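You operate a simulated robot arm through the tools that you are given. There is no shell and no other tool.

You are at the controls of a simulated robot arm. One attempt, no reset.

## Task
Couple the hose, pump the red line to the test card's pressure and lock it in.
Fine: use the inlet port and keep the shield locked; shut the red valve, then let the pump down to zero at its release knob.

Only the result counts: the job must be done as asked and must still hold three seconds after the hand-in. Knocking over, shifting, dropping, spilling or breaking anything else fails it.

## Robot
A 6-joint arm with a two-finger gripper, fixed in place. Base frame: the origin is at the foot of the arm, x ahead of it, y to its left, z up. Units: mm, rad, N and s.
Its first joint turns from -2.897 to 2.897 rad. Payload 2.45 kg.
The TCP is the grasp point between the finger pads, 20 mm short of the fingertips. In the tool frame z runs along the fingers and y along their closing line. The gripper opens to 140 mm. The gripper's body begins 168 mm behind the TCP.
Orientation is that of the tool frame in the base frame, as [roll, pitch, yaw] about the fixed x, y, z axes, in that order (R = Rz(yaw) Ry(pitch) Rx(roll)). With the fingers straight down and closing along the base's y, the tool's x points along the base's -x, its y along +y and its z along -z.

## Interface
- The arm moves only by the tool jog_arm. Its argument "series" is one flat list of numbers, 6 for each row, row after row: the shift along the base's x, y, z in cm, then the turn, a rotation vector about the base's x, y, z in rad. In form: [dx, dy, dz, ax, ay, az, dx, dy, dz, ax, ay, az, ...]. A call has 1 to 20 rows; each row shifts and turns the commanded pose from where the row before left it. "fingers" is the gripper command, from -1 (shut) to 1 (fully open), values between in proportion, set as the call begins (left out, the last holds). Each row takes 0.2 s and may step no farther than 50 mm and 0.15 rad from the row before; otherwise, or with a gripper value out of range, the whole call is refused. A pose out of reach is approached as far as the arm can. The call stops where the force on the tool passes 90 N (or 10 N more than at its start, if that is more) or the arm is blocked; 0.2 s more then pass. Each finger travels about 45 mm/s and halts on what it meets, pressing with about 34 N; the grip force reading is that of the motor and also rises with nothing between the fingers. The clock runs only during rows and for 0.2 s after the last one: add rows that do not move to give the fingers time. It gives the time, the measured TCP pose, the force on the tool (base axes), the opening and the grip force at its end, in the units of the frame above (readings bear some noise), with the torque about the TCP (base axes, N m) and any sound that the robot's microphone picked up.
- Cameras (640 x 400 px; columns grow to the right, rows downward): "scene" is fixed at [216.5, 651, 1703.6]; the picture's right is [-0.13, -0.99, 0.00], its down [-0.81, 0.11, -0.57] and it looks along [0.57, -0.07, -0.82] (base axes); focal length 360 px, centre (320, 200). "wrist" rides on the gripper at [78, 11, -209] in the tool frame; the picture's right is [-0.14, 0.99, 0.00], its down [-0.92, -0.13, -0.37] and it looks along [-0.36, -0.05, 0.93] (tool axes); focal length 280 px, centre (320, 200). There is no depth. A picture from a camera that has moved, and an enlarged one, comes with that camera's place and axes in the base frame and with its lens.
- camera(camera): a new picture of that camera. It takes no simulated time.
- enlarge(camera, box): a new picture of the part [left, top, right, bottom] of that camera's present view, enlarged. It takes no simulated time.
- job_done(): hands the job in; it is judged then, once.

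Nothing tells you positions but the pictures and the camera data. Unless the task says otherwise, let go and move clear before handing in.

The tools are called after "Call:" by a JSON object that holds its "fn" and its "kwargs". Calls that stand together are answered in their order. jog_arm: Moves the arm, as the interface text tells. Its arguments: {"type":"object","properties":{"series":{"type":"array","items":{"type":"number"}},"fingers":{"type":"number"}},"required":["series"]} The other tools are called the same way: camera (camera) takes a picture; enlarge (camera, box) takes an enlarged picture of a part of a camera's view; job_done () hands the job in.

At the start:

```text
time_s: 0.0
eef_pos: [501.3, 506.2, 1398.4]
orientation: [-3.141, -0.001, -3.141]
wrist_force: [0.0, 0.0, -0.1]
moment: [0.01, -0.01, -0.04]
finger_gap: 140.2
grip_force: 0.1
```

scene: 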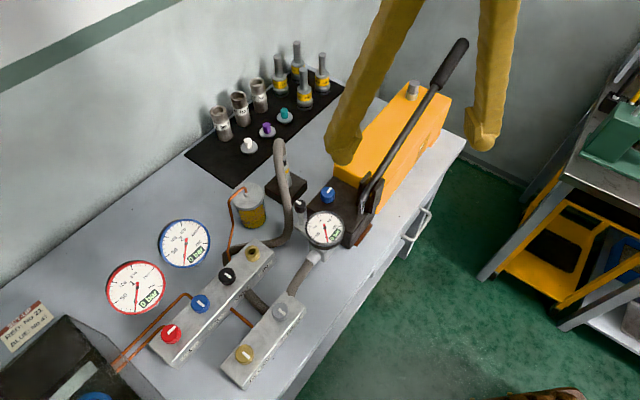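
wrist: 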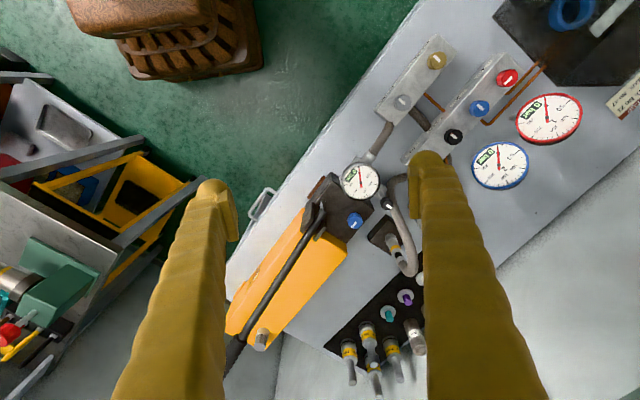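

I see a bench with a yellow hand pump, a manifold with coloured valves, gauges, a hose and a test card at the left. I'll look closer before moving anything.

Call:
{"fn": "enlarge", "kwargs": {"camera": "scene", "box": [0, 280, 160, 400]}}

Call:
{"fn": "enlarge", "kwargs": {"camera": "scene", "box": [100, 200, 260, 300]}}

Call:
{"fn": "enlarge", "kwargs": {"camera": "scene", "box": [140, 230, 320, 390]}}

Call:
{"fn": "enlarge", "kwargs": {"camera": "scene", "box": [220, 130, 380, 280]}}

Call:
{"fn": "enlarge", "kwargs": {"camera": "scene", "box": [180, 30, 350, 190]}}

Call:
{"fn": "enlarge", "kwargs": {"camera": "scene", "box": [300, 30, 500, 260]}}

```text
3.33 times, centred on (80, 340) of scene
camera zoom: at [216.5, 651.0, 1703.6], right [-0.13, -0.99, 0.0], down [-0.81, 0.11, -0.57], along [0.57, -0.07, -0.82], focal length 1201 px, centre (1120, -267)
```

zoom: 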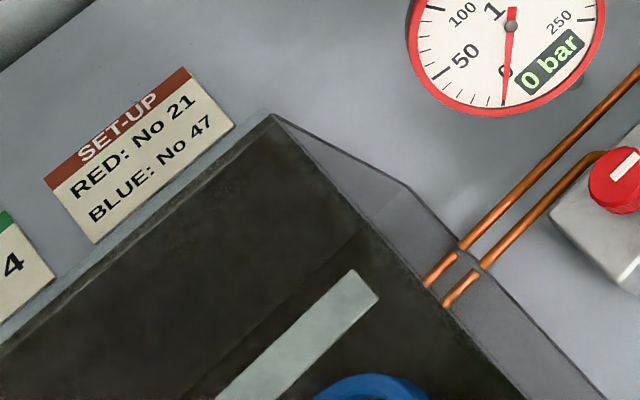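

```text
4.00 times, centred on (180, 250) of scene
camera zoom: at [216.5, 651.0, 1703.6], right [-0.13, -0.99, 0.0], down [-0.81, 0.11, -0.57], along [0.57, -0.07, -0.82], focal length 1442 px, centre (880, 0)
```

zoom: 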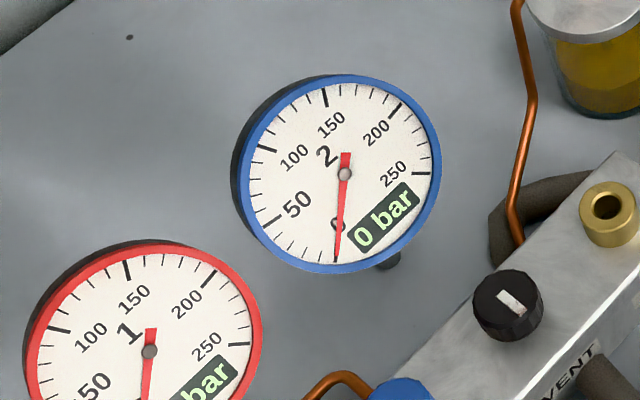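

```text
2.50 times, centred on (230, 310) of scene
camera zoom: at [216.5, 651.0, 1703.6], right [-0.13, -0.99, 0.0], down [-0.81, 0.11, -0.57], along [0.57, -0.07, -0.82], focal length 901 px, centre (545, -75)
```

zoom: 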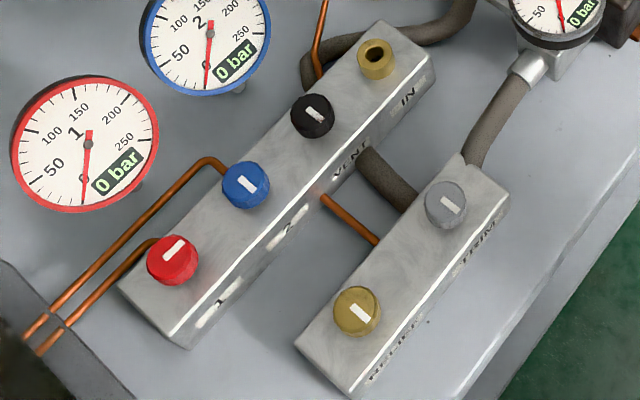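

```text
2.67 times, centred on (300, 205) of scene
camera zoom: at [216.5, 651.0, 1703.6], right [-0.13, -0.99, 0.0], down [-0.81, 0.11, -0.57], along [0.57, -0.07, -0.82], focal length 961 px, centre (373, 187)
```

zoom: 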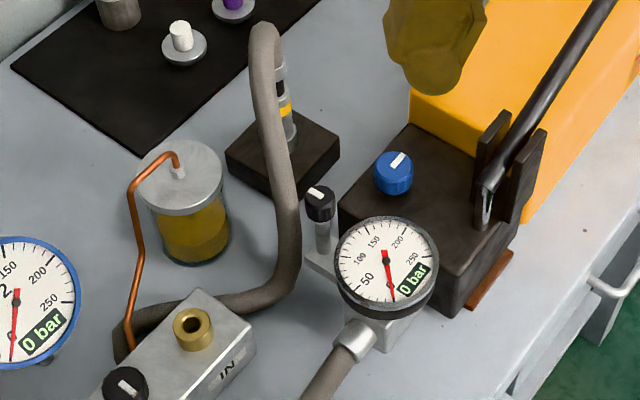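

```text
2.50 times, centred on (265, 110) of scene
camera zoom: at [216.5, 651.0, 1703.6], right [-0.13, -0.99, 0.0], down [-0.81, 0.11, -0.57], along [0.57, -0.07, -0.82], focal length 901 px, centre (458, 425)
```

zoom: 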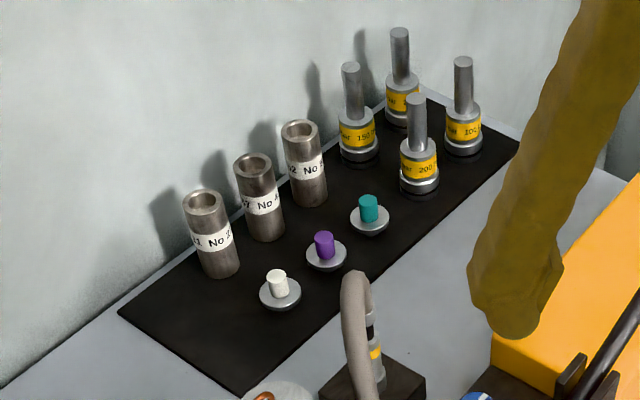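

```text
1.74 times, centred on (400, 145) of scene
camera zoom: at [216.5, 651.0, 1703.6], right [-0.13, -0.99, 0.0], down [-0.81, 0.11, -0.57], along [0.57, -0.07, -0.82], focal length 627 px, centre (181, 296)
```

zoom: 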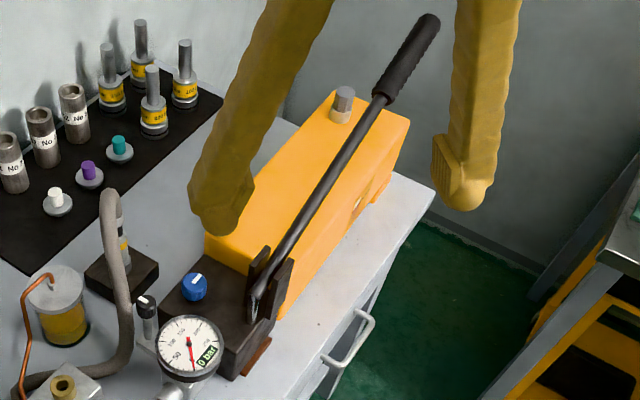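

I can triangulate the bench items roughly (valve tops near z≈940). The card on the left is cut off, so I'll shift the wrist camera toward +y to read it.

Call:
{"fn": "jog_arm", "kwargs": {"series": [0, 5, 0, 0, 0, 0, 0, 5, 0, 0, 0, 0, 0, 5, 0, 0, 0, 0, 0, 5, 0, 0, 0, 0, 0, 5, 0, 0, 0, 0], "fingers": 1}}

Call:
{"fn": "camera", "kwargs": {"camera": "wrist"}}

Call:
{"fn": "camera", "kwargs": {"camera": "scene"}}

```text
time_s: 1.2
eef_pos: [500.7, 756.8, 1401.2]
orientation: [3.14, -0.004, -3.141]
wrist_force: [-0.6, -1.3, 1.1]
moment: [0.11, -0.05, 0.01]
finger_gap: 140.1
grip_force: 0.1
```

```text
taken
camera wrist: at [422.5, 766.2, 1610.7], right [0.14, 0.99, 0.0], down [0.92, -0.13, 0.37], along [0.36, -0.05, -0.93], focal length 280 px, centre (320, 200)
```

wrist: 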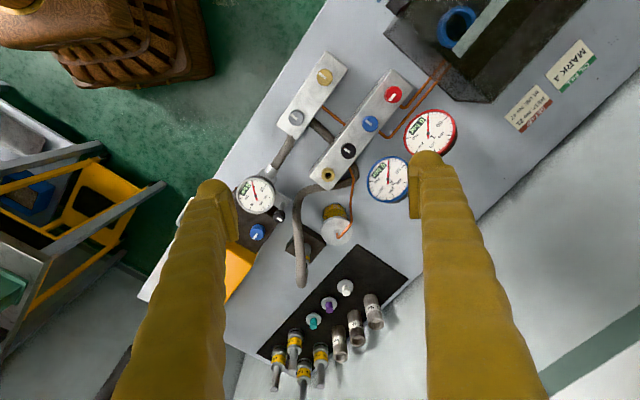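

```text
taken
```

scene: 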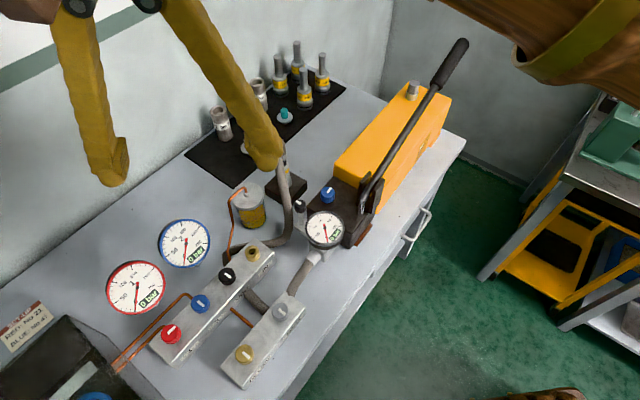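

Call:
{"fn": "enlarge", "kwargs": {"camera": "wrist", "box": [490, 20, 610, 150]}}

Call:
{"fn": "enlarge", "kwargs": {"camera": "wrist", "box": [260, 40, 470, 230]}}

Call:
{"fn": "enlarge", "kwargs": {"camera": "wrist", "box": [380, 0, 540, 100]}}

Call:
{"fn": "enlarge", "kwargs": {"camera": "wrist", "box": [230, 140, 370, 290]}}

```text
3.08 times, centred on (550, 85) of wrist
camera zoom: at [422.5, 766.2, 1610.7], right [0.14, 0.99, 0.0], down [0.92, -0.13, 0.37], along [0.36, -0.05, -0.93], focal length 863 px, centre (-388, 554)
```

zoom: 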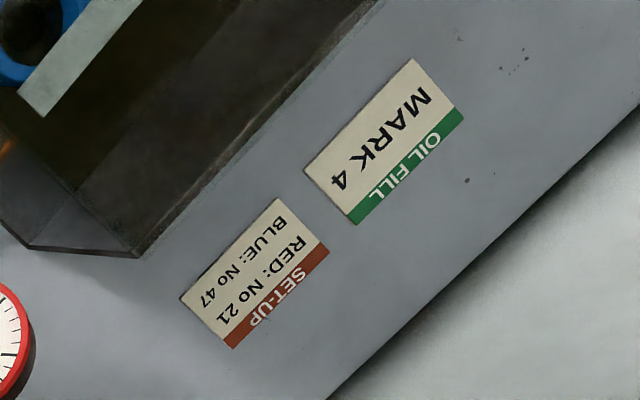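

```text
2.11 times, centred on (365, 135) of wrist
camera zoom: at [422.5, 766.2, 1610.7], right [0.14, 0.99, 0.0], down [0.92, -0.13, 0.37], along [0.36, -0.05, -0.93], focal length 590 px, centre (225, 337)
```

zoom: 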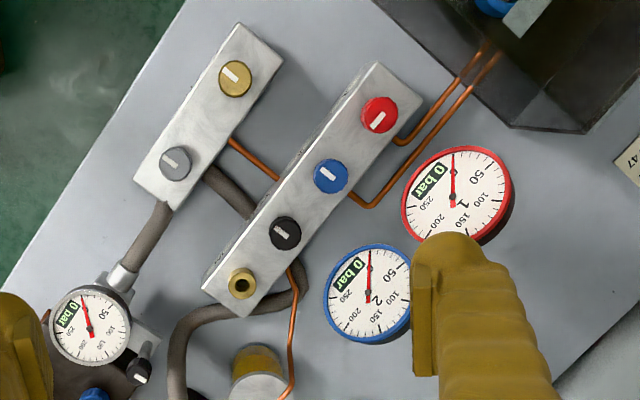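

```text
4.00 times, centred on (460, 50) of wrist
camera zoom: at [422.5, 766.2, 1610.7], right [0.14, 0.99, 0.0], down [0.92, -0.13, 0.37], along [0.36, -0.05, -0.93], focal length 1122 px, centre (-240, 800)
```

zoom: 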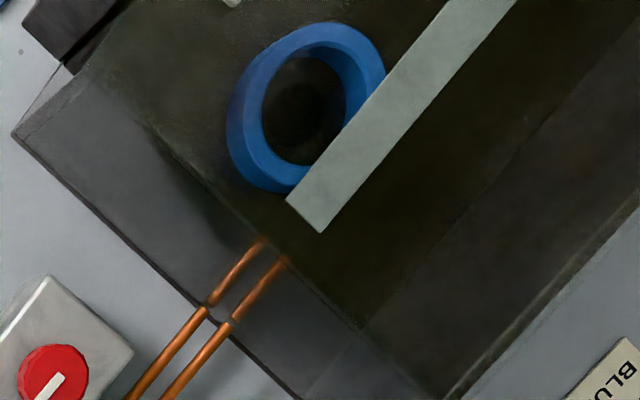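

```text
2.67 times, centred on (300, 215) of wrist
camera zoom: at [422.5, 766.2, 1610.7], right [0.14, 0.99, 0.0], down [0.92, -0.13, 0.37], along [0.36, -0.05, -0.93], focal length 748 px, centre (373, 160)
```

zoom: 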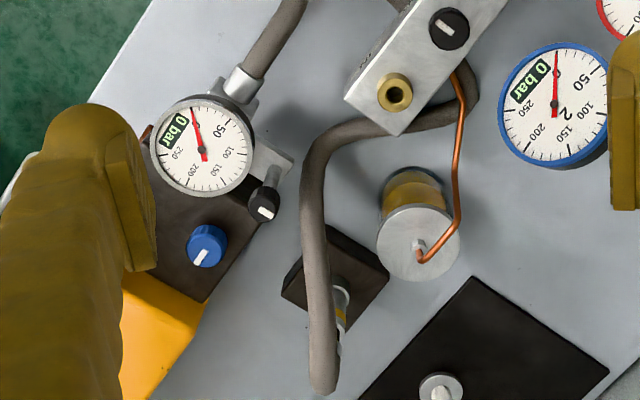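

Those two cards are "SET-UP" and "OIL FILL" – no test pressure there, so the test card must be elsewhere. I'll tilt the wrist camera toward +y to look past the shield box.

Call:
{"fn": "jog_arm", "kwargs": {"series": [0, 0, 0, 0.15, 0, 0, 0, 0, 0, 0.15, 0, 0, 0, 0, 0, 0.15, 0, 0]}}

Call:
{"fn": "camera", "kwargs": {"camera": "wrist"}}

```text
time_s: 2.0
eef_pos: [499.0, 757.3, 1397.8]
orientation: [2.69, -0.001, -3.141]
wrist_force: [-0.3, -0.4, 0.1]
moment: [-0.02, 0.03, 0.06]
finger_gap: 139.9
grip_force: 0.1
```

```text
taken
camera wrist: at [422.9, 674.9, 1591.7], right [0.14, 0.89, 0.43], down [0.92, -0.27, 0.27], along [0.36, 0.36, -0.86], focal length 280 px, centre (320, 200)
```

wrist: 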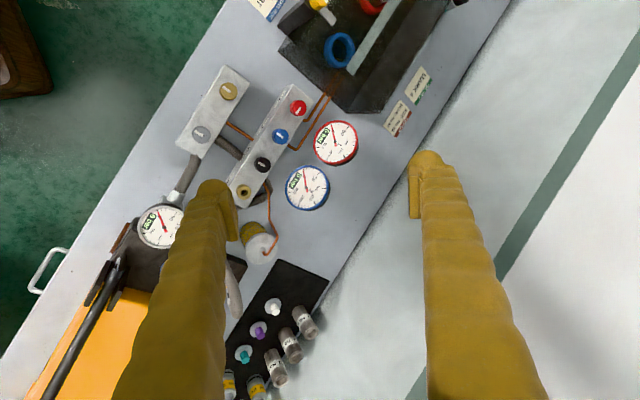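

Another card (blue edge) is peeking in at the top, near the shield box's front. I'll tilt the camera back toward -x to read it.

Call:
{"fn": "jog_arm", "kwargs": {"series": [0, 0, 0, 0, 0.15, 0, 0, 0, 0, 0, 0.15, 0, 0, 0, 0, 0, 0.15, 0]}}

Call:
{"fn": "camera", "kwargs": {"camera": "wrist"}}

```text
time_s: 2.8
eef_pos: [500.1, 756.3, 1399.3]
orientation: [2.69, -0.452, -3.14]
wrist_force: [-0.3, -0.3, 1.0]
moment: [-0.03, -0.08, -0.04]
finger_gap: 139.9
grip_force: 0.0
```

```text
taken
camera wrist: at [514.3, 674.7, 1607.3], right [0.31, 0.89, 0.33], down [0.95, -0.27, -0.15], along [-0.05, 0.36, -0.93], focal length 280 px, centre (320, 200)
```

wrist: 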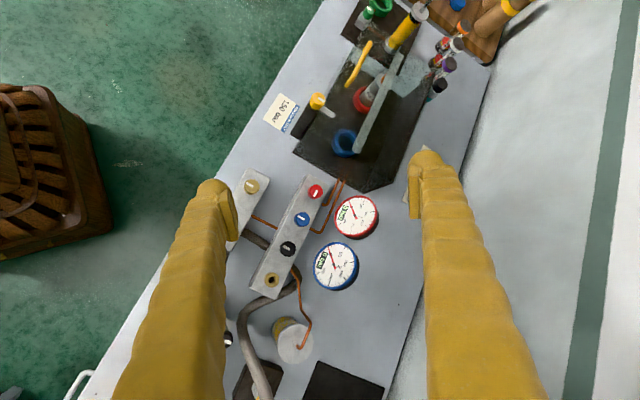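

Call:
{"fn": "enlarge", "kwargs": {"camera": "wrist", "box": [250, 80, 320, 140]}}

Call:
{"fn": "enlarge", "kwargs": {"camera": "wrist", "box": [280, 0, 520, 180]}}

Call:
{"fn": "enlarge", "kwargs": {"camera": "wrist", "box": [230, 160, 400, 300]}}

```text
6.67 times, centred on (285, 110) of wrist
camera zoom: at [514.3, 674.7, 1607.3], right [0.31, 0.89, 0.33], down [0.95, -0.27, -0.15], along [-0.05, 0.36, -0.93], focal length 1869 px, centre (553, 800)
```

zoom: 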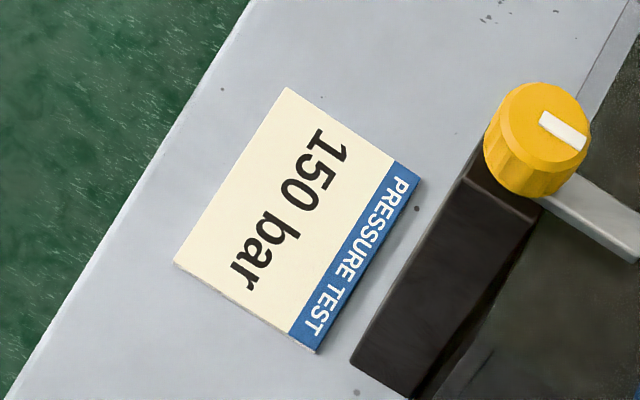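

```text
2.22 times, centred on (400, 90) of wrist
camera zoom: at [514.3, 674.7, 1607.3], right [0.31, 0.89, 0.33], down [0.95, -0.27, -0.15], along [-0.05, 0.36, -0.93], focal length 623 px, centre (142, 444)
```

zoom: 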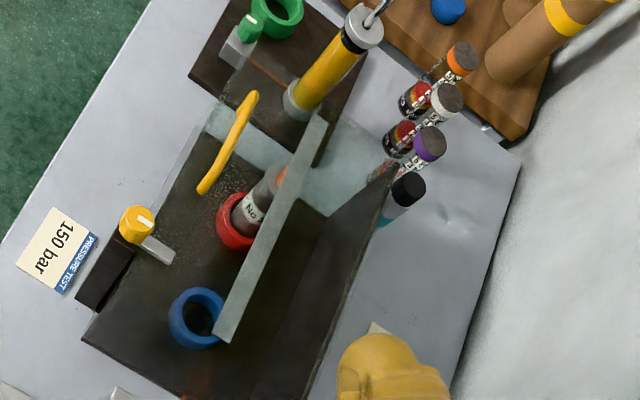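

```text
2.86 times, centred on (315, 230) of wrist
camera zoom: at [514.3, 674.7, 1607.3], right [0.31, 0.89, 0.33], down [0.95, -0.27, -0.15], along [-0.05, 0.36, -0.93], focal length 801 px, centre (334, 114)
```

zoom: 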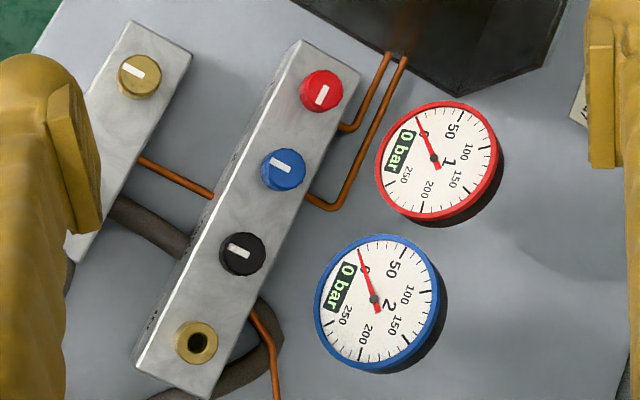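

The test card reads 150 bar. The wrist triangulation places the IN port near [608, 757, 965], the red valve near [455, 932, 932], the pump release knob near [718, 571, 1003]. I'll untilt and move over the pump area for close-ups.

Call:
{"fn": "jog_arm", "kwargs": {"series": [2.0, -2.1, -2.0, 0, -0.15, 0, 2.0, -2.1, -2.0, 0, -0.15, 0, 2.0, -2.1, -2.0, 0, -0.15, 0, 2.0, -2.1, -2.0, -0.15, 0, 0, 2.0, -2.1, -2.0, -0.15, 0, 0, 2.0, -2.1, -2.0, -0.15, 0, 0]}}

Call:
{"fn": "camera", "kwargs": {"camera": "wrist"}}

Call:
{"fn": "camera", "kwargs": {"camera": "scene"}}

```text
time_s: 4.2
eef_pos: [619.6, 630.1, 1279.2]
orientation: [-3.142, -0.002, -3.141]
wrist_force: [-0.4, 0.7, 0.6]
moment: [0.04, -0.06, 0.01]
finger_gap: 139.9
grip_force: 0.1
```

```text
taken
camera wrist: at [542.5, 641.0, 1489.0], right [0.14, 0.99, 0.0], down [0.92, -0.13, 0.37], along [0.36, -0.05, -0.93], focal length 280 px, centre (320, 200)
```

wrist: 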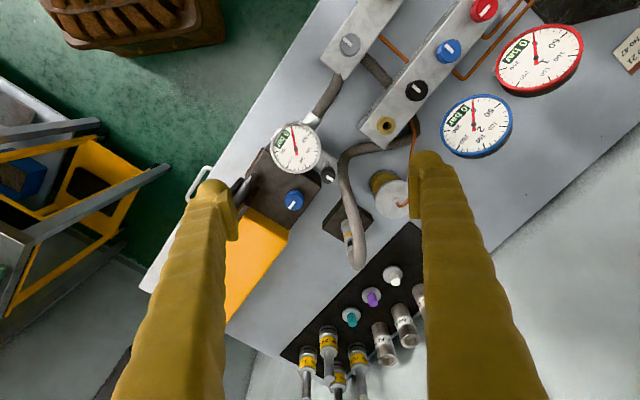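

```text
taken
```

scene: 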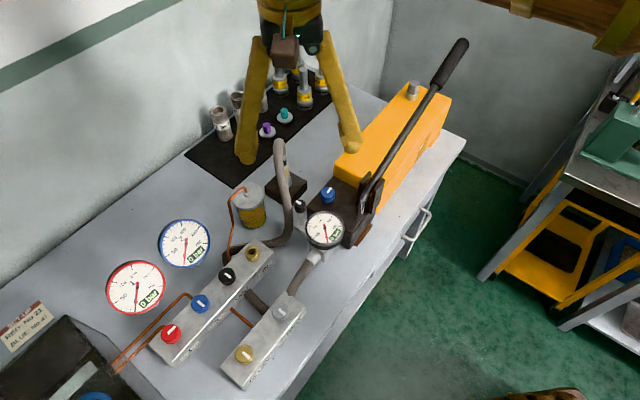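

Call:
{"fn": "enlarge", "kwargs": {"camera": "wrist", "box": [230, 110, 430, 280]}}

Call:
{"fn": "enlarge", "kwargs": {"camera": "wrist", "box": [310, 0, 510, 140]}}

Call:
{"fn": "enlarge", "kwargs": {"camera": "scene", "box": [270, 160, 390, 260]}}

Call:
{"fn": "enlarge", "kwargs": {"camera": "scene", "box": [140, 230, 280, 370]}}

Call:
{"fn": "enlarge", "kwargs": {"camera": "scene", "box": [220, 270, 320, 390]}}

```text
2.35 times, centred on (330, 195) of wrist
camera zoom: at [542.5, 641.0, 1489.0], right [0.14, 0.99, 0.0], down [0.92, -0.13, 0.37], along [0.36, -0.05, -0.93], focal length 660 px, centre (296, 212)
```

zoom: 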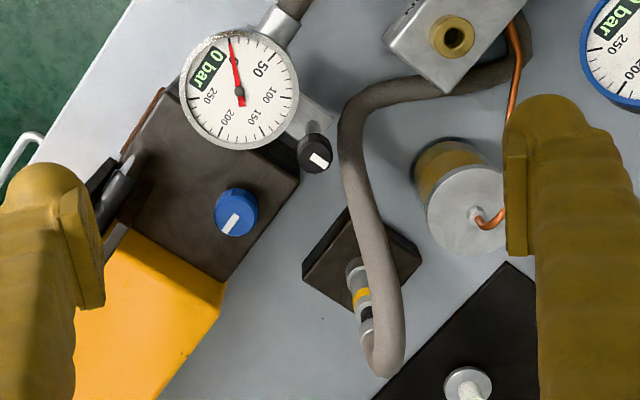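

```text
2.86 times, centred on (410, 70) of wrist
camera zoom: at [542.5, 641.0, 1489.0], right [0.14, 0.99, 0.0], down [0.92, -0.13, 0.37], along [0.36, -0.05, -0.93], focal length 801 px, centre (63, 571)
```

zoom: 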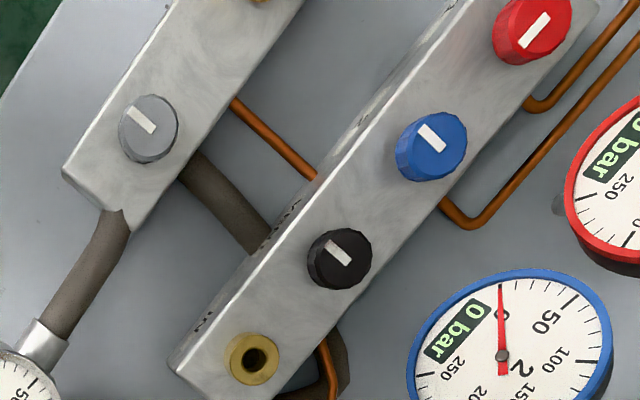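

```text
4.00 times, centred on (330, 210) of scene
camera zoom: at [216.5, 651.0, 1703.6], right [-0.13, -0.99, 0.0], down [-0.81, 0.11, -0.57], along [0.57, -0.07, -0.82], focal length 1442 px, centre (280, 160)
```

zoom: 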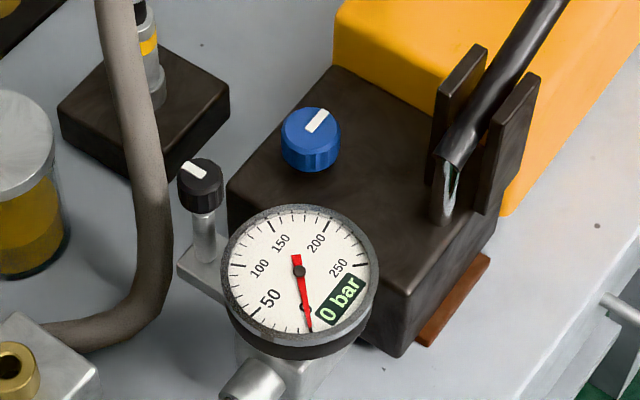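

```text
2.86 times, centred on (210, 300) of scene
camera zoom: at [216.5, 651.0, 1703.6], right [-0.13, -0.99, 0.0], down [-0.81, 0.11, -0.57], along [0.57, -0.07, -0.82], focal length 1030 px, centre (634, -86)
```

zoom: 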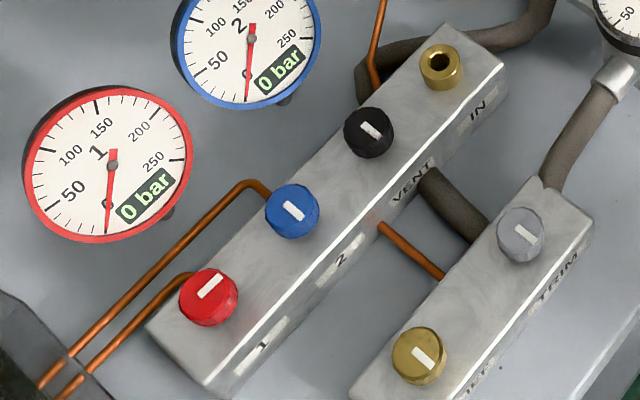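

```text
3.33 times, centred on (270, 330) of scene
camera zoom: at [216.5, 651.0, 1703.6], right [-0.13, -0.99, 0.0], down [-0.81, 0.11, -0.57], along [0.57, -0.07, -0.82], focal length 1201 px, centre (487, -233)
```

zoom: 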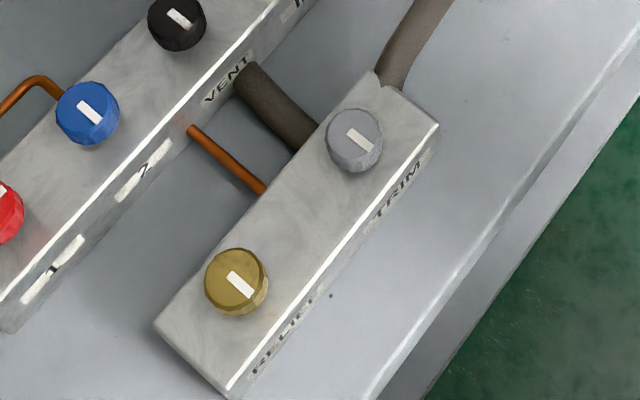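

All valve pointers lie across the block except red (along it) and the pump's blue release knob. I'll move closer to the parked coupling to get better positions.

Call:
{"fn": "jog_arm", "kwargs": {"series": [4, 0, -2, 0, 0, 0, 4, 0, -2, 0, 0, 0, 4, 0, -2, 0, 0, 0]}}

Call:
{"fn": "camera", "kwargs": {"camera": "wrist"}}

Call:
{"fn": "enlarge", "kwargs": {"camera": "wrist", "box": [230, 90, 430, 230]}}

```text
time_s: 5.0
eef_pos: [741.2, 630.9, 1219.4]
orientation: [3.14, -0.001, 3.142]
wrist_force: [-0.3, -0.4, 1.3]
moment: [0.03, -0.07, 0.01]
finger_gap: 140.1
grip_force: 0.1
```

```text
taken
camera wrist: at [663.0, 641.0, 1429.7], right [0.14, 0.99, 0.0], down [0.92, -0.13, 0.37], along [0.36, -0.05, -0.93], focal length 280 px, centre (320, 200)
```

wrist: 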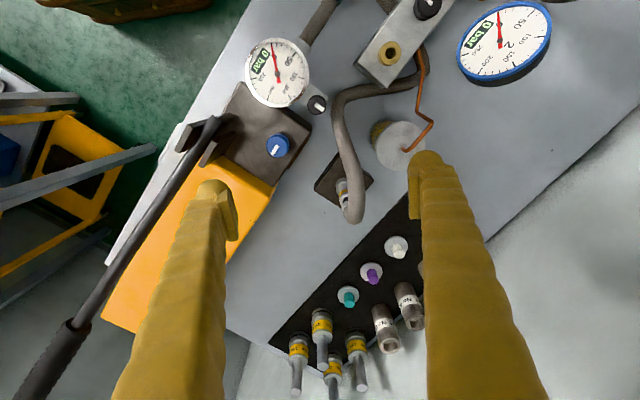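

```text
2.86 times, centred on (330, 160) of wrist
camera zoom: at [663.0, 641.0, 1429.7], right [0.14, 0.99, 0.0], down [0.92, -0.13, 0.37], along [0.36, -0.05, -0.93], focal length 801 px, centre (291, 314)
```

zoom: 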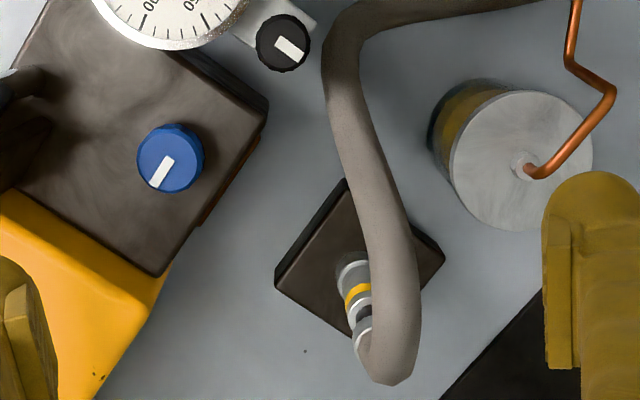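

The coupling triangulates consistently to about [843, 659, 950]. I'll test reach by moving out above it.

Call:
{"fn": "jog_arm", "kwargs": {"series": [3.4, 1.0, -0.5, 0, 0, 0, 3.4, 1.0, -0.5, 0, 0, 0, 3.4, 0.9, -0.5, 0, 0, 0]}}

Call:
{"fn": "camera", "kwargs": {"camera": "wrist"}}

Call:
{"fn": "camera", "kwargs": {"camera": "scene"}}

```text
time_s: 5.8
eef_pos: [842.4, 659.4, 1204.1]
orientation: [-3.141, -0.003, -3.141]
wrist_force: [-1.0, -0.3, 0.6]
moment: [0.01, -0.09, 0.01]
finger_gap: 140.0
grip_force: 0.1
```

```text
taken
camera wrist: at [764.6, 669.3, 1414.1], right [0.14, 0.99, 0.0], down [0.92, -0.13, 0.37], along [0.36, -0.05, -0.93], focal length 280 px, centre (320, 200)
```

wrist: 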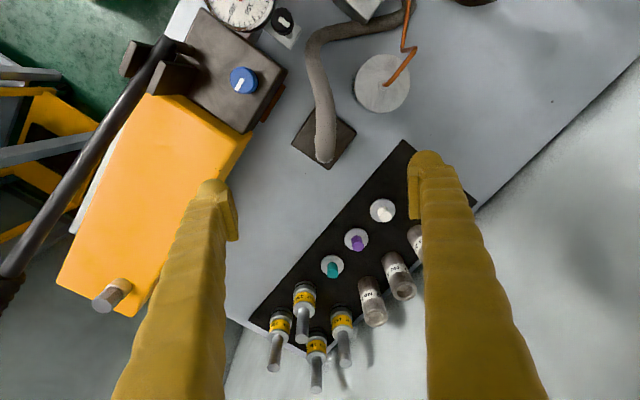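

```text
taken
```

scene: 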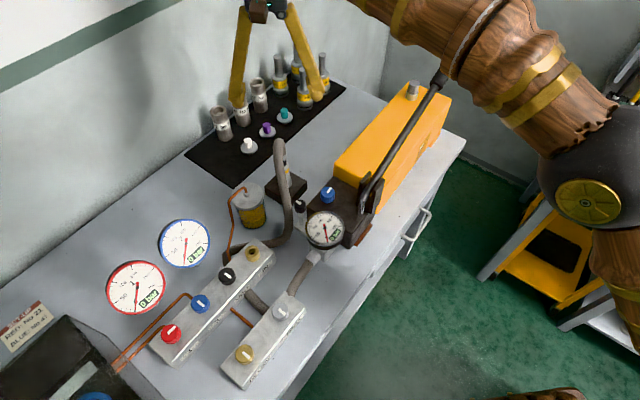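

The arm reaches above the coupling. Let me enlarge both views to study the coupling and the hose shape before choosing a grip.

Call:
{"fn": "enlarge", "kwargs": {"camera": "wrist", "box": [260, 70, 420, 190]}}

Call:
{"fn": "enlarge", "kwargs": {"camera": "scene", "box": [220, 120, 340, 270]}}

```text
3.33 times, centred on (340, 130) of wrist
camera zoom: at [764.6, 669.3, 1414.1], right [0.14, 0.99, 0.0], down [0.92, -0.13, 0.37], along [0.36, -0.05, -0.93], focal length 935 px, centre (253, 433)
```

zoom: 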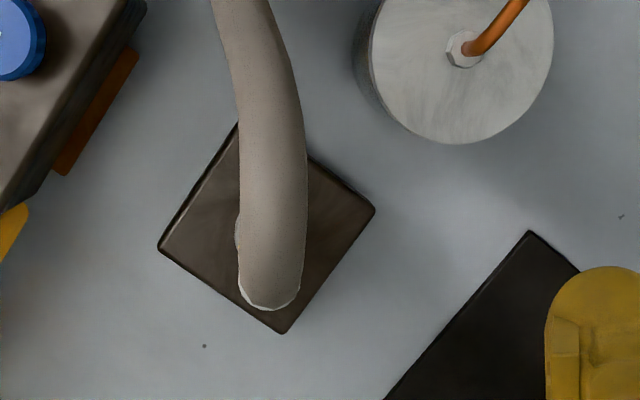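

```text
2.67 times, centred on (280, 195) of scene
camera zoom: at [216.5, 651.0, 1703.6], right [-0.13, -0.99, 0.0], down [-0.81, 0.11, -0.57], along [0.57, -0.07, -0.82], focal length 961 px, centre (427, 213)
```

zoom: 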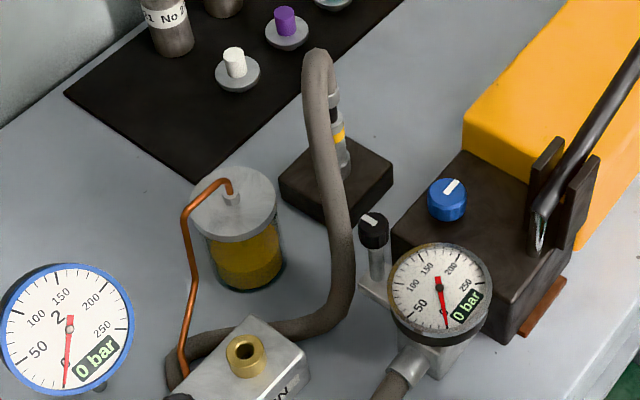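

Block corners put the coupling's axis at about [848, 663], spanning z≈890–1005, with the hose arching toward -x. The current yaw lets the fingers straddle the hose, so I'll narrow to ~90 mm and descend partway, then re-check.

Call:
{"fn": "jog_arm", "kwargs": {"series": [0.6, 0.3, -3, 0, 0, 0, 0, 0, -4, 0, 0, 0, 0, 0, -2, 0, 0, 0], "fingers": 0.29}}

Call:
{"fn": "camera", "kwargs": {"camera": "wrist"}}

Call:
{"fn": "camera", "kwargs": {"camera": "scene"}}

```text
time_s: 6.6
eef_pos: [847.5, 662.5, 1113.7]
orientation: [3.139, -0.001, 3.141]
wrist_force: [0.1, 1.3, 0.1]
moment: [0.02, -0.01, 0.05]
finger_gap: 90.3
grip_force: 0.1
```

```text
taken
camera wrist: at [769.8, 672.4, 1323.2], right [0.14, 0.99, 0.0], down [0.92, -0.13, 0.37], along [0.36, -0.05, -0.93], focal length 280 px, centre (320, 200)
```

wrist: 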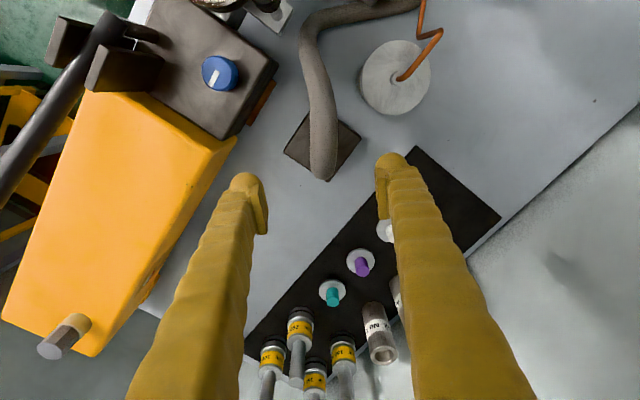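

```text
taken
```

scene: 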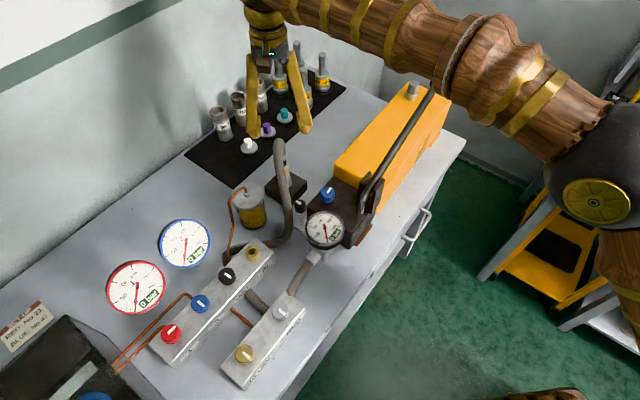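

Call:
{"fn": "enlarge", "kwargs": {"camera": "wrist", "box": [270, 90, 390, 200]}}

Call:
{"fn": "enlarge", "kwargs": {"camera": "scene", "box": [240, 80, 340, 220]}}

```text
3.64 times, centred on (330, 145) of wrist
camera zoom: at [769.8, 672.4, 1323.2], right [0.14, 0.99, 0.0], down [0.92, -0.13, 0.37], along [0.36, -0.05, -0.93], focal length 1020 px, centre (284, 400)
```

zoom: 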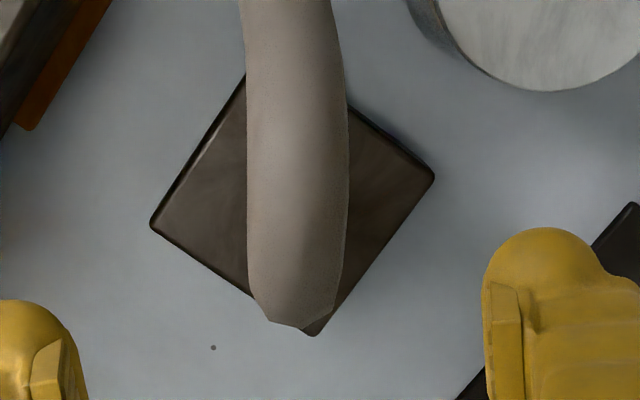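

```text
2.86 times, centred on (290, 150) of scene
camera zoom: at [216.5, 651.0, 1703.6], right [-0.13, -0.99, 0.0], down [-0.81, 0.11, -0.57], along [0.57, -0.07, -0.82], focal length 1030 px, centre (406, 343)
```

zoom: 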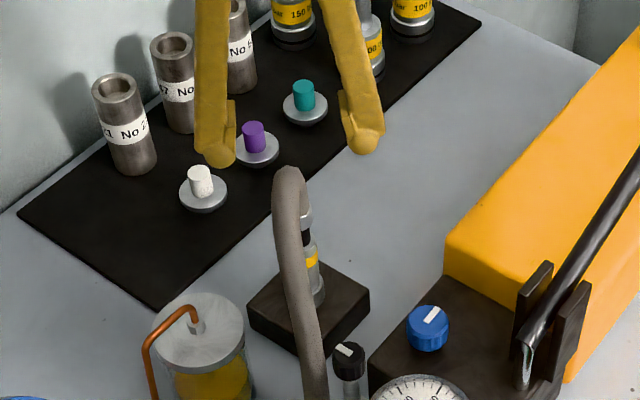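

The coupling axis matches TCP xy ≈ [848, 663]. Descending to z≈950 to straddle it.

Call:
{"fn": "jog_arm", "kwargs": {"series": [0, 0, -4, 0, 0, 0, 0, 0, -4, 0, 0, 0, 0, 0, -4, 0, 0, 0, 0, 0, -2.2, 0, 0, 0, 0, 0, -2.0, 0, 0, 0]}}

Call:
{"fn": "camera", "kwargs": {"camera": "wrist"}}

Call:
{"fn": "enlarge", "kwargs": {"camera": "scene", "box": [200, 60, 360, 240]}}

```text
time_s: 7.8
eef_pos: [847.7, 663.3, 951.6]
orientation: [-3.141, -0.002, -3.142]
wrist_force: [-0.2, 0.4, 0.0]
moment: [-0.02, -0.01, -0.01]
finger_gap: 90.2
grip_force: 0.0
```

```text
taken
camera wrist: at [770.4, 672.6, 1161.4], right [0.14, 0.99, 0.0], down [0.92, -0.13, 0.37], along [0.36, -0.05, -0.93], focal length 280 px, centre (320, 200)
```

wrist: 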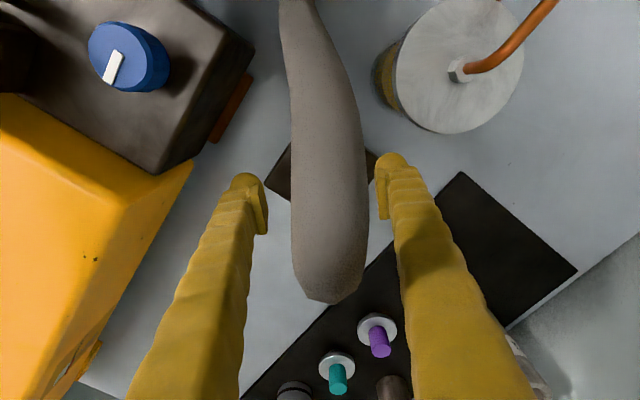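

```text
2.22 times, centred on (280, 150) of scene
camera zoom: at [216.5, 651.0, 1703.6], right [-0.13, -0.99, 0.0], down [-0.81, 0.11, -0.57], along [0.57, -0.07, -0.82], focal length 801 px, centre (409, 311)
```

zoom: 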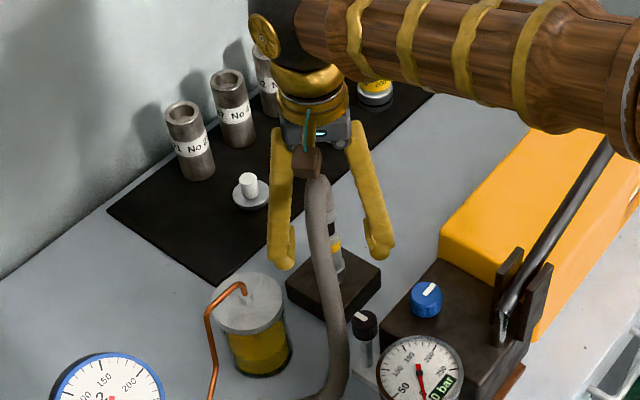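

Fingers straddle the coupling with no contact. Closing the grip now with still rows.

Call:
{"fn": "jog_arm", "kwargs": {"series": [0, 0, 0, 0, 0, 0, 0, 0, 0, 0, 0, 0, 0, 0, 0, 0, 0, 0, 0, 0, 0, 0, 0, 0, 0, 0, 0, 0, 0, 0, 0, 0, 0, 0, 0, 0], "fingers": -1}}

Call:
{"fn": "camera", "kwargs": {"camera": "wrist"}}

Call:
{"fn": "enlarge", "kwargs": {"camera": "scene", "box": [200, 60, 360, 240]}}

```text
time_s: 9.2
eef_pos: [847.5, 661.7, 952.9]
orientation: [3.141, -0.001, -3.141]
wrist_force: [-0.8, 1.4, -0.2]
moment: [0.06, 0.02, -0.04]
finger_gap: 26.5
grip_force: 33.9
```

```text
taken
camera wrist: at [770.5, 672.7, 1161.5], right [0.14, 0.99, 0.0], down [0.92, -0.13, 0.37], along [0.36, -0.05, -0.93], focal length 280 px, centre (320, 200)
```

wrist: 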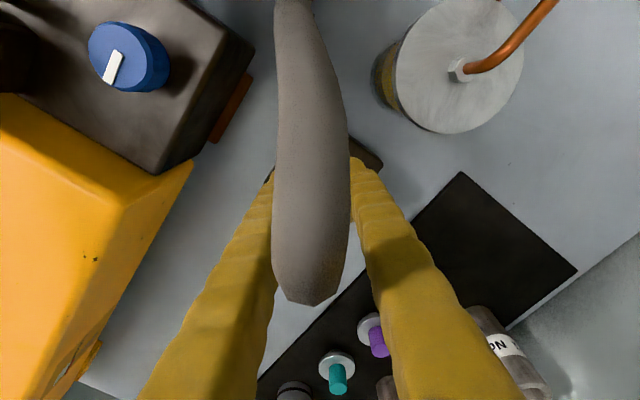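

```text
2.22 times, centred on (280, 150) of scene
camera zoom: at [216.5, 651.0, 1703.6], right [-0.13, -0.99, 0.0], down [-0.81, 0.11, -0.57], along [0.57, -0.07, -0.82], focal length 801 px, centre (409, 311)
```

zoom: 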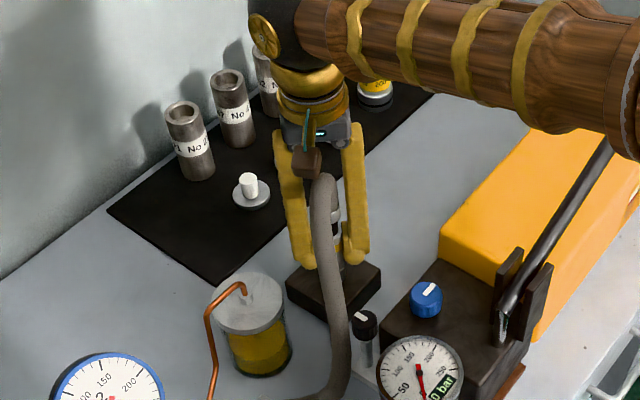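

Gripped at 26.5 mm with 34 N; the coupling shifted a few mm as it centred. Now a gentle straight lift.

Call:
{"fn": "jog_arm", "kwargs": {"series": [0, 0, 1, 0, 0, 0, 0, 0, 1, 0, 0, 0, 0, 0, 1, 0, 0, 0, 0, 0, 1, 0, 0, 0]}}

Call:
{"fn": "camera", "kwargs": {"camera": "wrist"}}

Call:
{"fn": "enlarge", "kwargs": {"camera": "scene", "box": [200, 60, 360, 240]}}

```text
time_s: 10.2
eef_pos: [847.3, 662.2, 990.4]
orientation: [-3.141, -0.002, 3.141]
wrist_force: [0.2, -1.0, -3.0]
moment: [-0.02, -0.01, 0.01]
finger_gap: 26.6
grip_force: 33.7
```

```text
taken
camera wrist: at [770.3, 673.1, 1200.7], right [0.14, 0.99, 0.0], down [0.92, -0.13, 0.37], along [0.36, -0.05, -0.93], focal length 280 px, centre (320, 200)
```

wrist: 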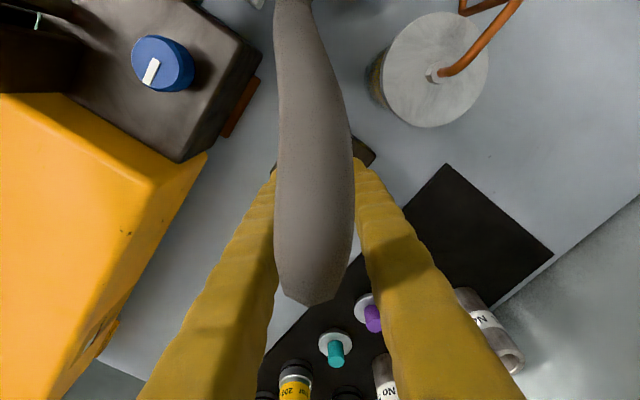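

```text
2.22 times, centred on (280, 150) of scene
camera zoom: at [216.5, 651.0, 1703.6], right [-0.13, -0.99, 0.0], down [-0.81, 0.11, -0.57], along [0.57, -0.07, -0.82], focal length 801 px, centre (409, 311)
```

zoom: 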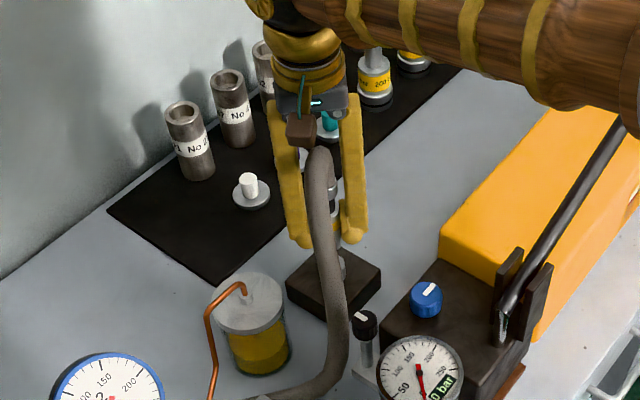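

Call:
{"fn": "jog_arm", "kwargs": {"series": [0, 0, 2, 0, 0, 0, 0, 0, 2, 0, 0, 0, 0, 0, 2, 0, 0, 0]}}

Call:
{"fn": "camera", "kwargs": {"camera": "wrist"}}

Call:
{"fn": "enlarge", "kwargs": {"camera": "scene", "box": [240, 80, 340, 230]}}

```text
time_s: 11.0
eef_pos: [847.5, 662.8, 1050.6]
orientation: [3.142, -0.003, 3.141]
wrist_force: [0.6, -1.3, -3.5]
moment: [-0.01, -0.01, 0.0]
finger_gap: 26.4
grip_force: 34.1
```

```text
taken
camera wrist: at [770.3, 673.5, 1260.6], right [0.14, 0.99, 0.0], down [0.92, -0.13, 0.37], along [0.36, -0.05, -0.93], focal length 280 px, centre (320, 200)
```

wrist: 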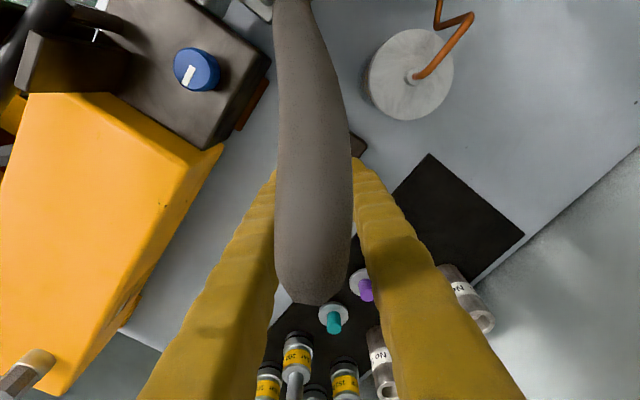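

```text
2.67 times, centred on (290, 155) of scene
camera zoom: at [216.5, 651.0, 1703.6], right [-0.13, -0.99, 0.0], down [-0.81, 0.11, -0.57], along [0.57, -0.07, -0.82], focal length 961 px, centre (400, 320)
```

zoom: 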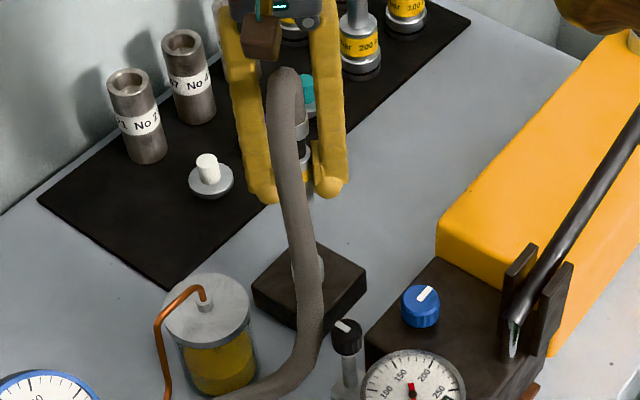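

The coupling is free of its park block. Port fits from four views give [624, 759, 930] for its top. Let me check how the coupling sits in the grip before travelling.

Call:
{"fn": "enlarge", "kwargs": {"camera": "wrist", "box": [240, 100, 400, 320]}}

Call:
{"fn": "enlarge", "kwargs": {"camera": "scene", "box": [265, 90, 325, 190]}}

```text
1.82 times, centred on (320, 210) of wrist
camera zoom: at [770.3, 673.5, 1260.6], right [0.14, 0.99, 0.0], down [0.92, -0.13, 0.37], along [0.36, -0.05, -0.93], focal length 510 px, centre (320, 182)
```

zoom: 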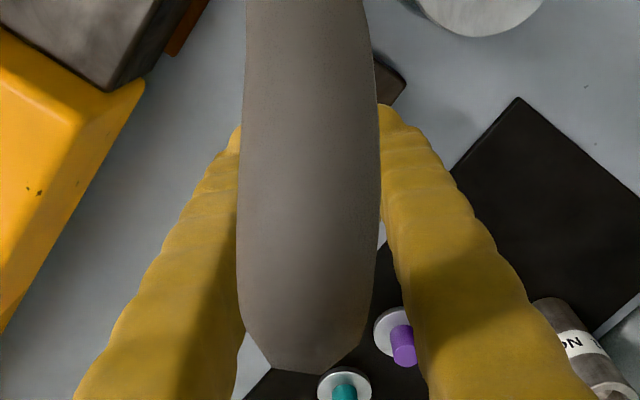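

```text
4.00 times, centred on (295, 140) of scene
camera zoom: at [216.5, 651.0, 1703.6], right [-0.13, -0.99, 0.0], down [-0.81, 0.11, -0.57], along [0.57, -0.07, -0.82], focal length 1442 px, centre (420, 440)
```

zoom: 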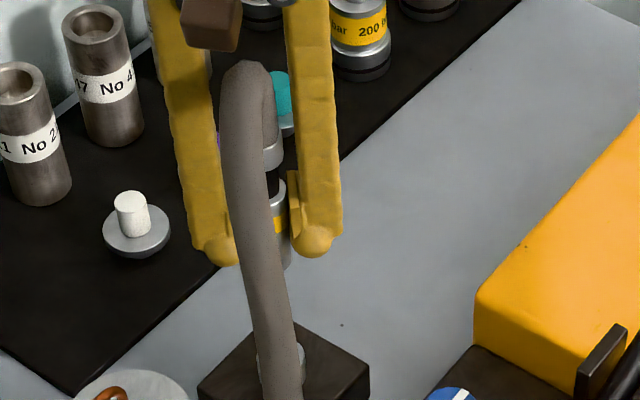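

The coupling is held upright at its yellow band, bottom roughly 35–40 mm below the TCP. Moving it toward the port at z≈1070, passing between jar and pump gauge.

Call:
{"fn": "jog_arm", "kwargs": {"series": [-3.0, -0.2, 0.7, 0, 0, 0, -3.0, -0.2, 0.7, 0, 0, 0, -3.0, -0.2, 0.6, 0, 0, 0, -1.8, -0.1, 0, 0, 0, 0]}}

Call:
{"fn": "camera", "kwargs": {"camera": "scene"}}

Call:
{"fn": "camera", "kwargs": {"camera": "wrist"}}

```text
time_s: 12.0
eef_pos: [737.7, 655.4, 1070.0]
orientation: [3.14, -0.003, -3.141]
wrist_force: [-0.3, -0.4, -3.1]
moment: [0.02, 0.01, 0.02]
finger_gap: 26.6
grip_force: 33.7
```

```text
taken
```

scene: 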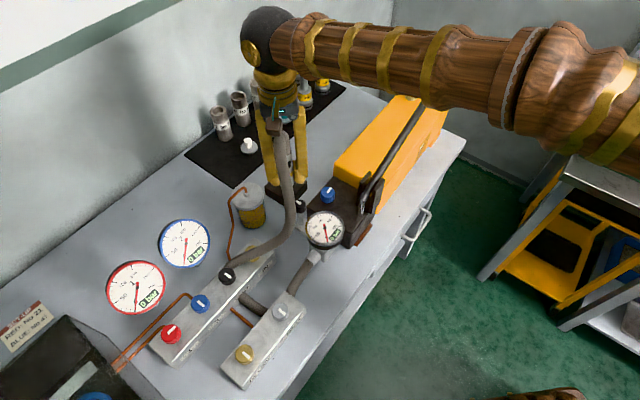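

```text
taken
camera wrist: at [662.5, 666.4, 1280.3], right [0.14, 0.99, 0.0], down [0.92, -0.13, 0.37], along [0.36, -0.05, -0.93], focal length 280 px, centre (320, 200)
```

wrist: 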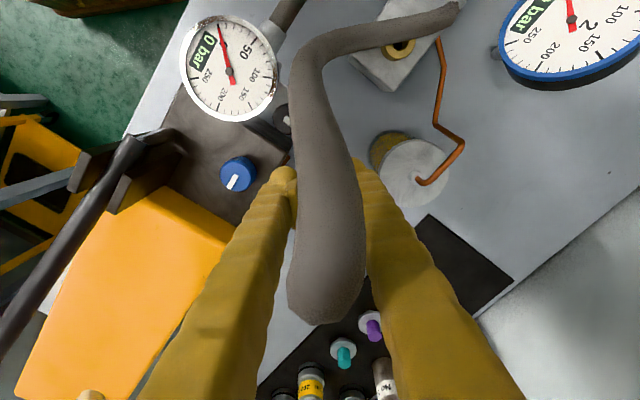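

Call:
{"fn": "jog_arm", "kwargs": {"series": [-2.6, 2.1, 0, 0, 0, 0, -2.6, 2.1, 0, 0, 0, 0, -2.6, 2.2, 0, 0, 0, 0]}}

Call:
{"fn": "camera", "kwargs": {"camera": "scene"}}

Call:
{"fn": "camera", "kwargs": {"camera": "wrist"}}

Call:
{"fn": "enlarge", "kwargs": {"camera": "scene", "box": [200, 120, 340, 290]}}

```text
time_s: 12.8
eef_pos: [662.4, 720.7, 1071.1]
orientation: [3.141, -0.003, -3.141]
wrist_force: [0.4, -0.8, -3.0]
moment: [-0.03, 0.04, -0.02]
finger_gap: 26.5
grip_force: 33.9
```

```text
taken
```

scene: 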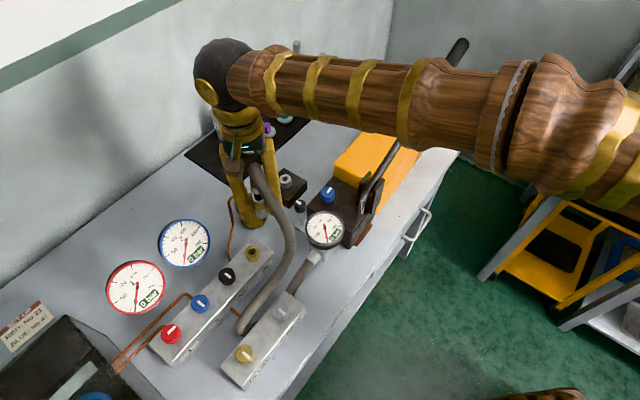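

```text
taken
camera wrist: at [584.1, 729.9, 1281.1], right [0.14, 0.99, 0.0], down [0.92, -0.13, 0.37], along [0.36, -0.05, -0.93], focal length 280 px, centre (320, 200)
```

wrist: 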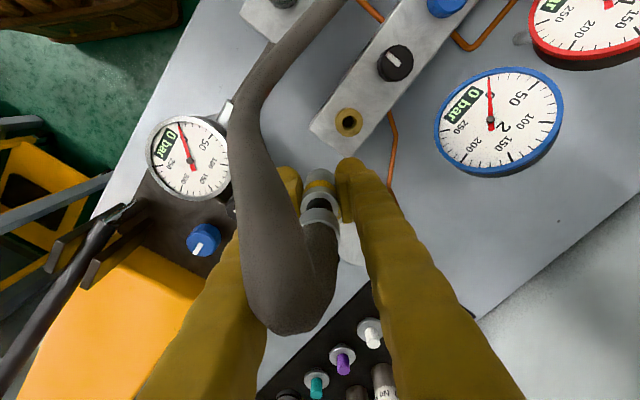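

```text
2.35 times, centred on (270, 205) of scene
camera zoom: at [216.5, 651.0, 1703.6], right [-0.13, -0.99, 0.0], down [-0.81, 0.11, -0.57], along [0.57, -0.07, -0.82], focal length 848 px, centre (438, 188)
```

zoom: 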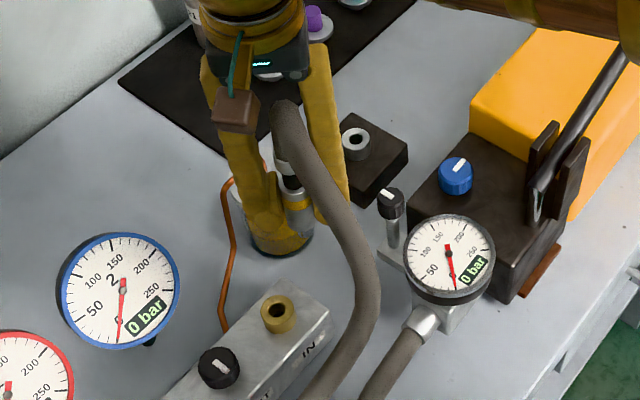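

Call:
{"fn": "enlarge", "kwargs": {"camera": "wrist", "box": [270, 80, 410, 240]}}

Call:
{"fn": "enlarge", "kwargs": {"camera": "scene", "box": [230, 170, 300, 270]}}

```text
2.50 times, centred on (340, 160) of wrist
camera zoom: at [584.1, 729.9, 1281.1], right [0.14, 0.99, 0.0], down [0.92, -0.13, 0.37], along [0.36, -0.05, -0.93], focal length 701 px, centre (270, 300)
```

zoom: 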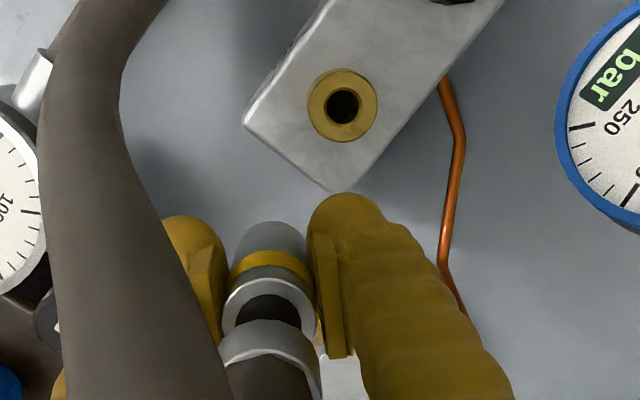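

```text
4.00 times, centred on (265, 220) of scene
camera zoom: at [216.5, 651.0, 1703.6], right [-0.13, -0.99, 0.0], down [-0.81, 0.11, -0.57], along [0.57, -0.07, -0.82], focal length 1442 px, centre (540, 120)
```

zoom: 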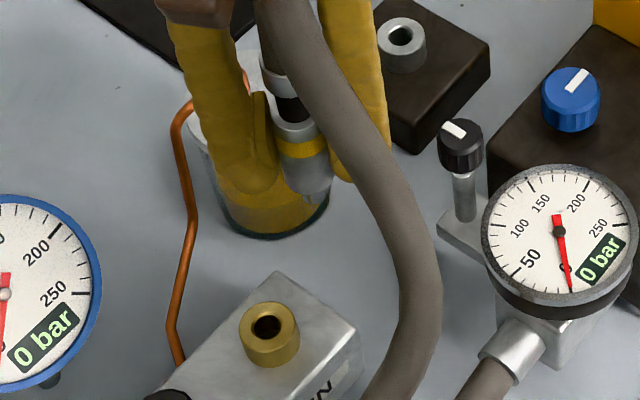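

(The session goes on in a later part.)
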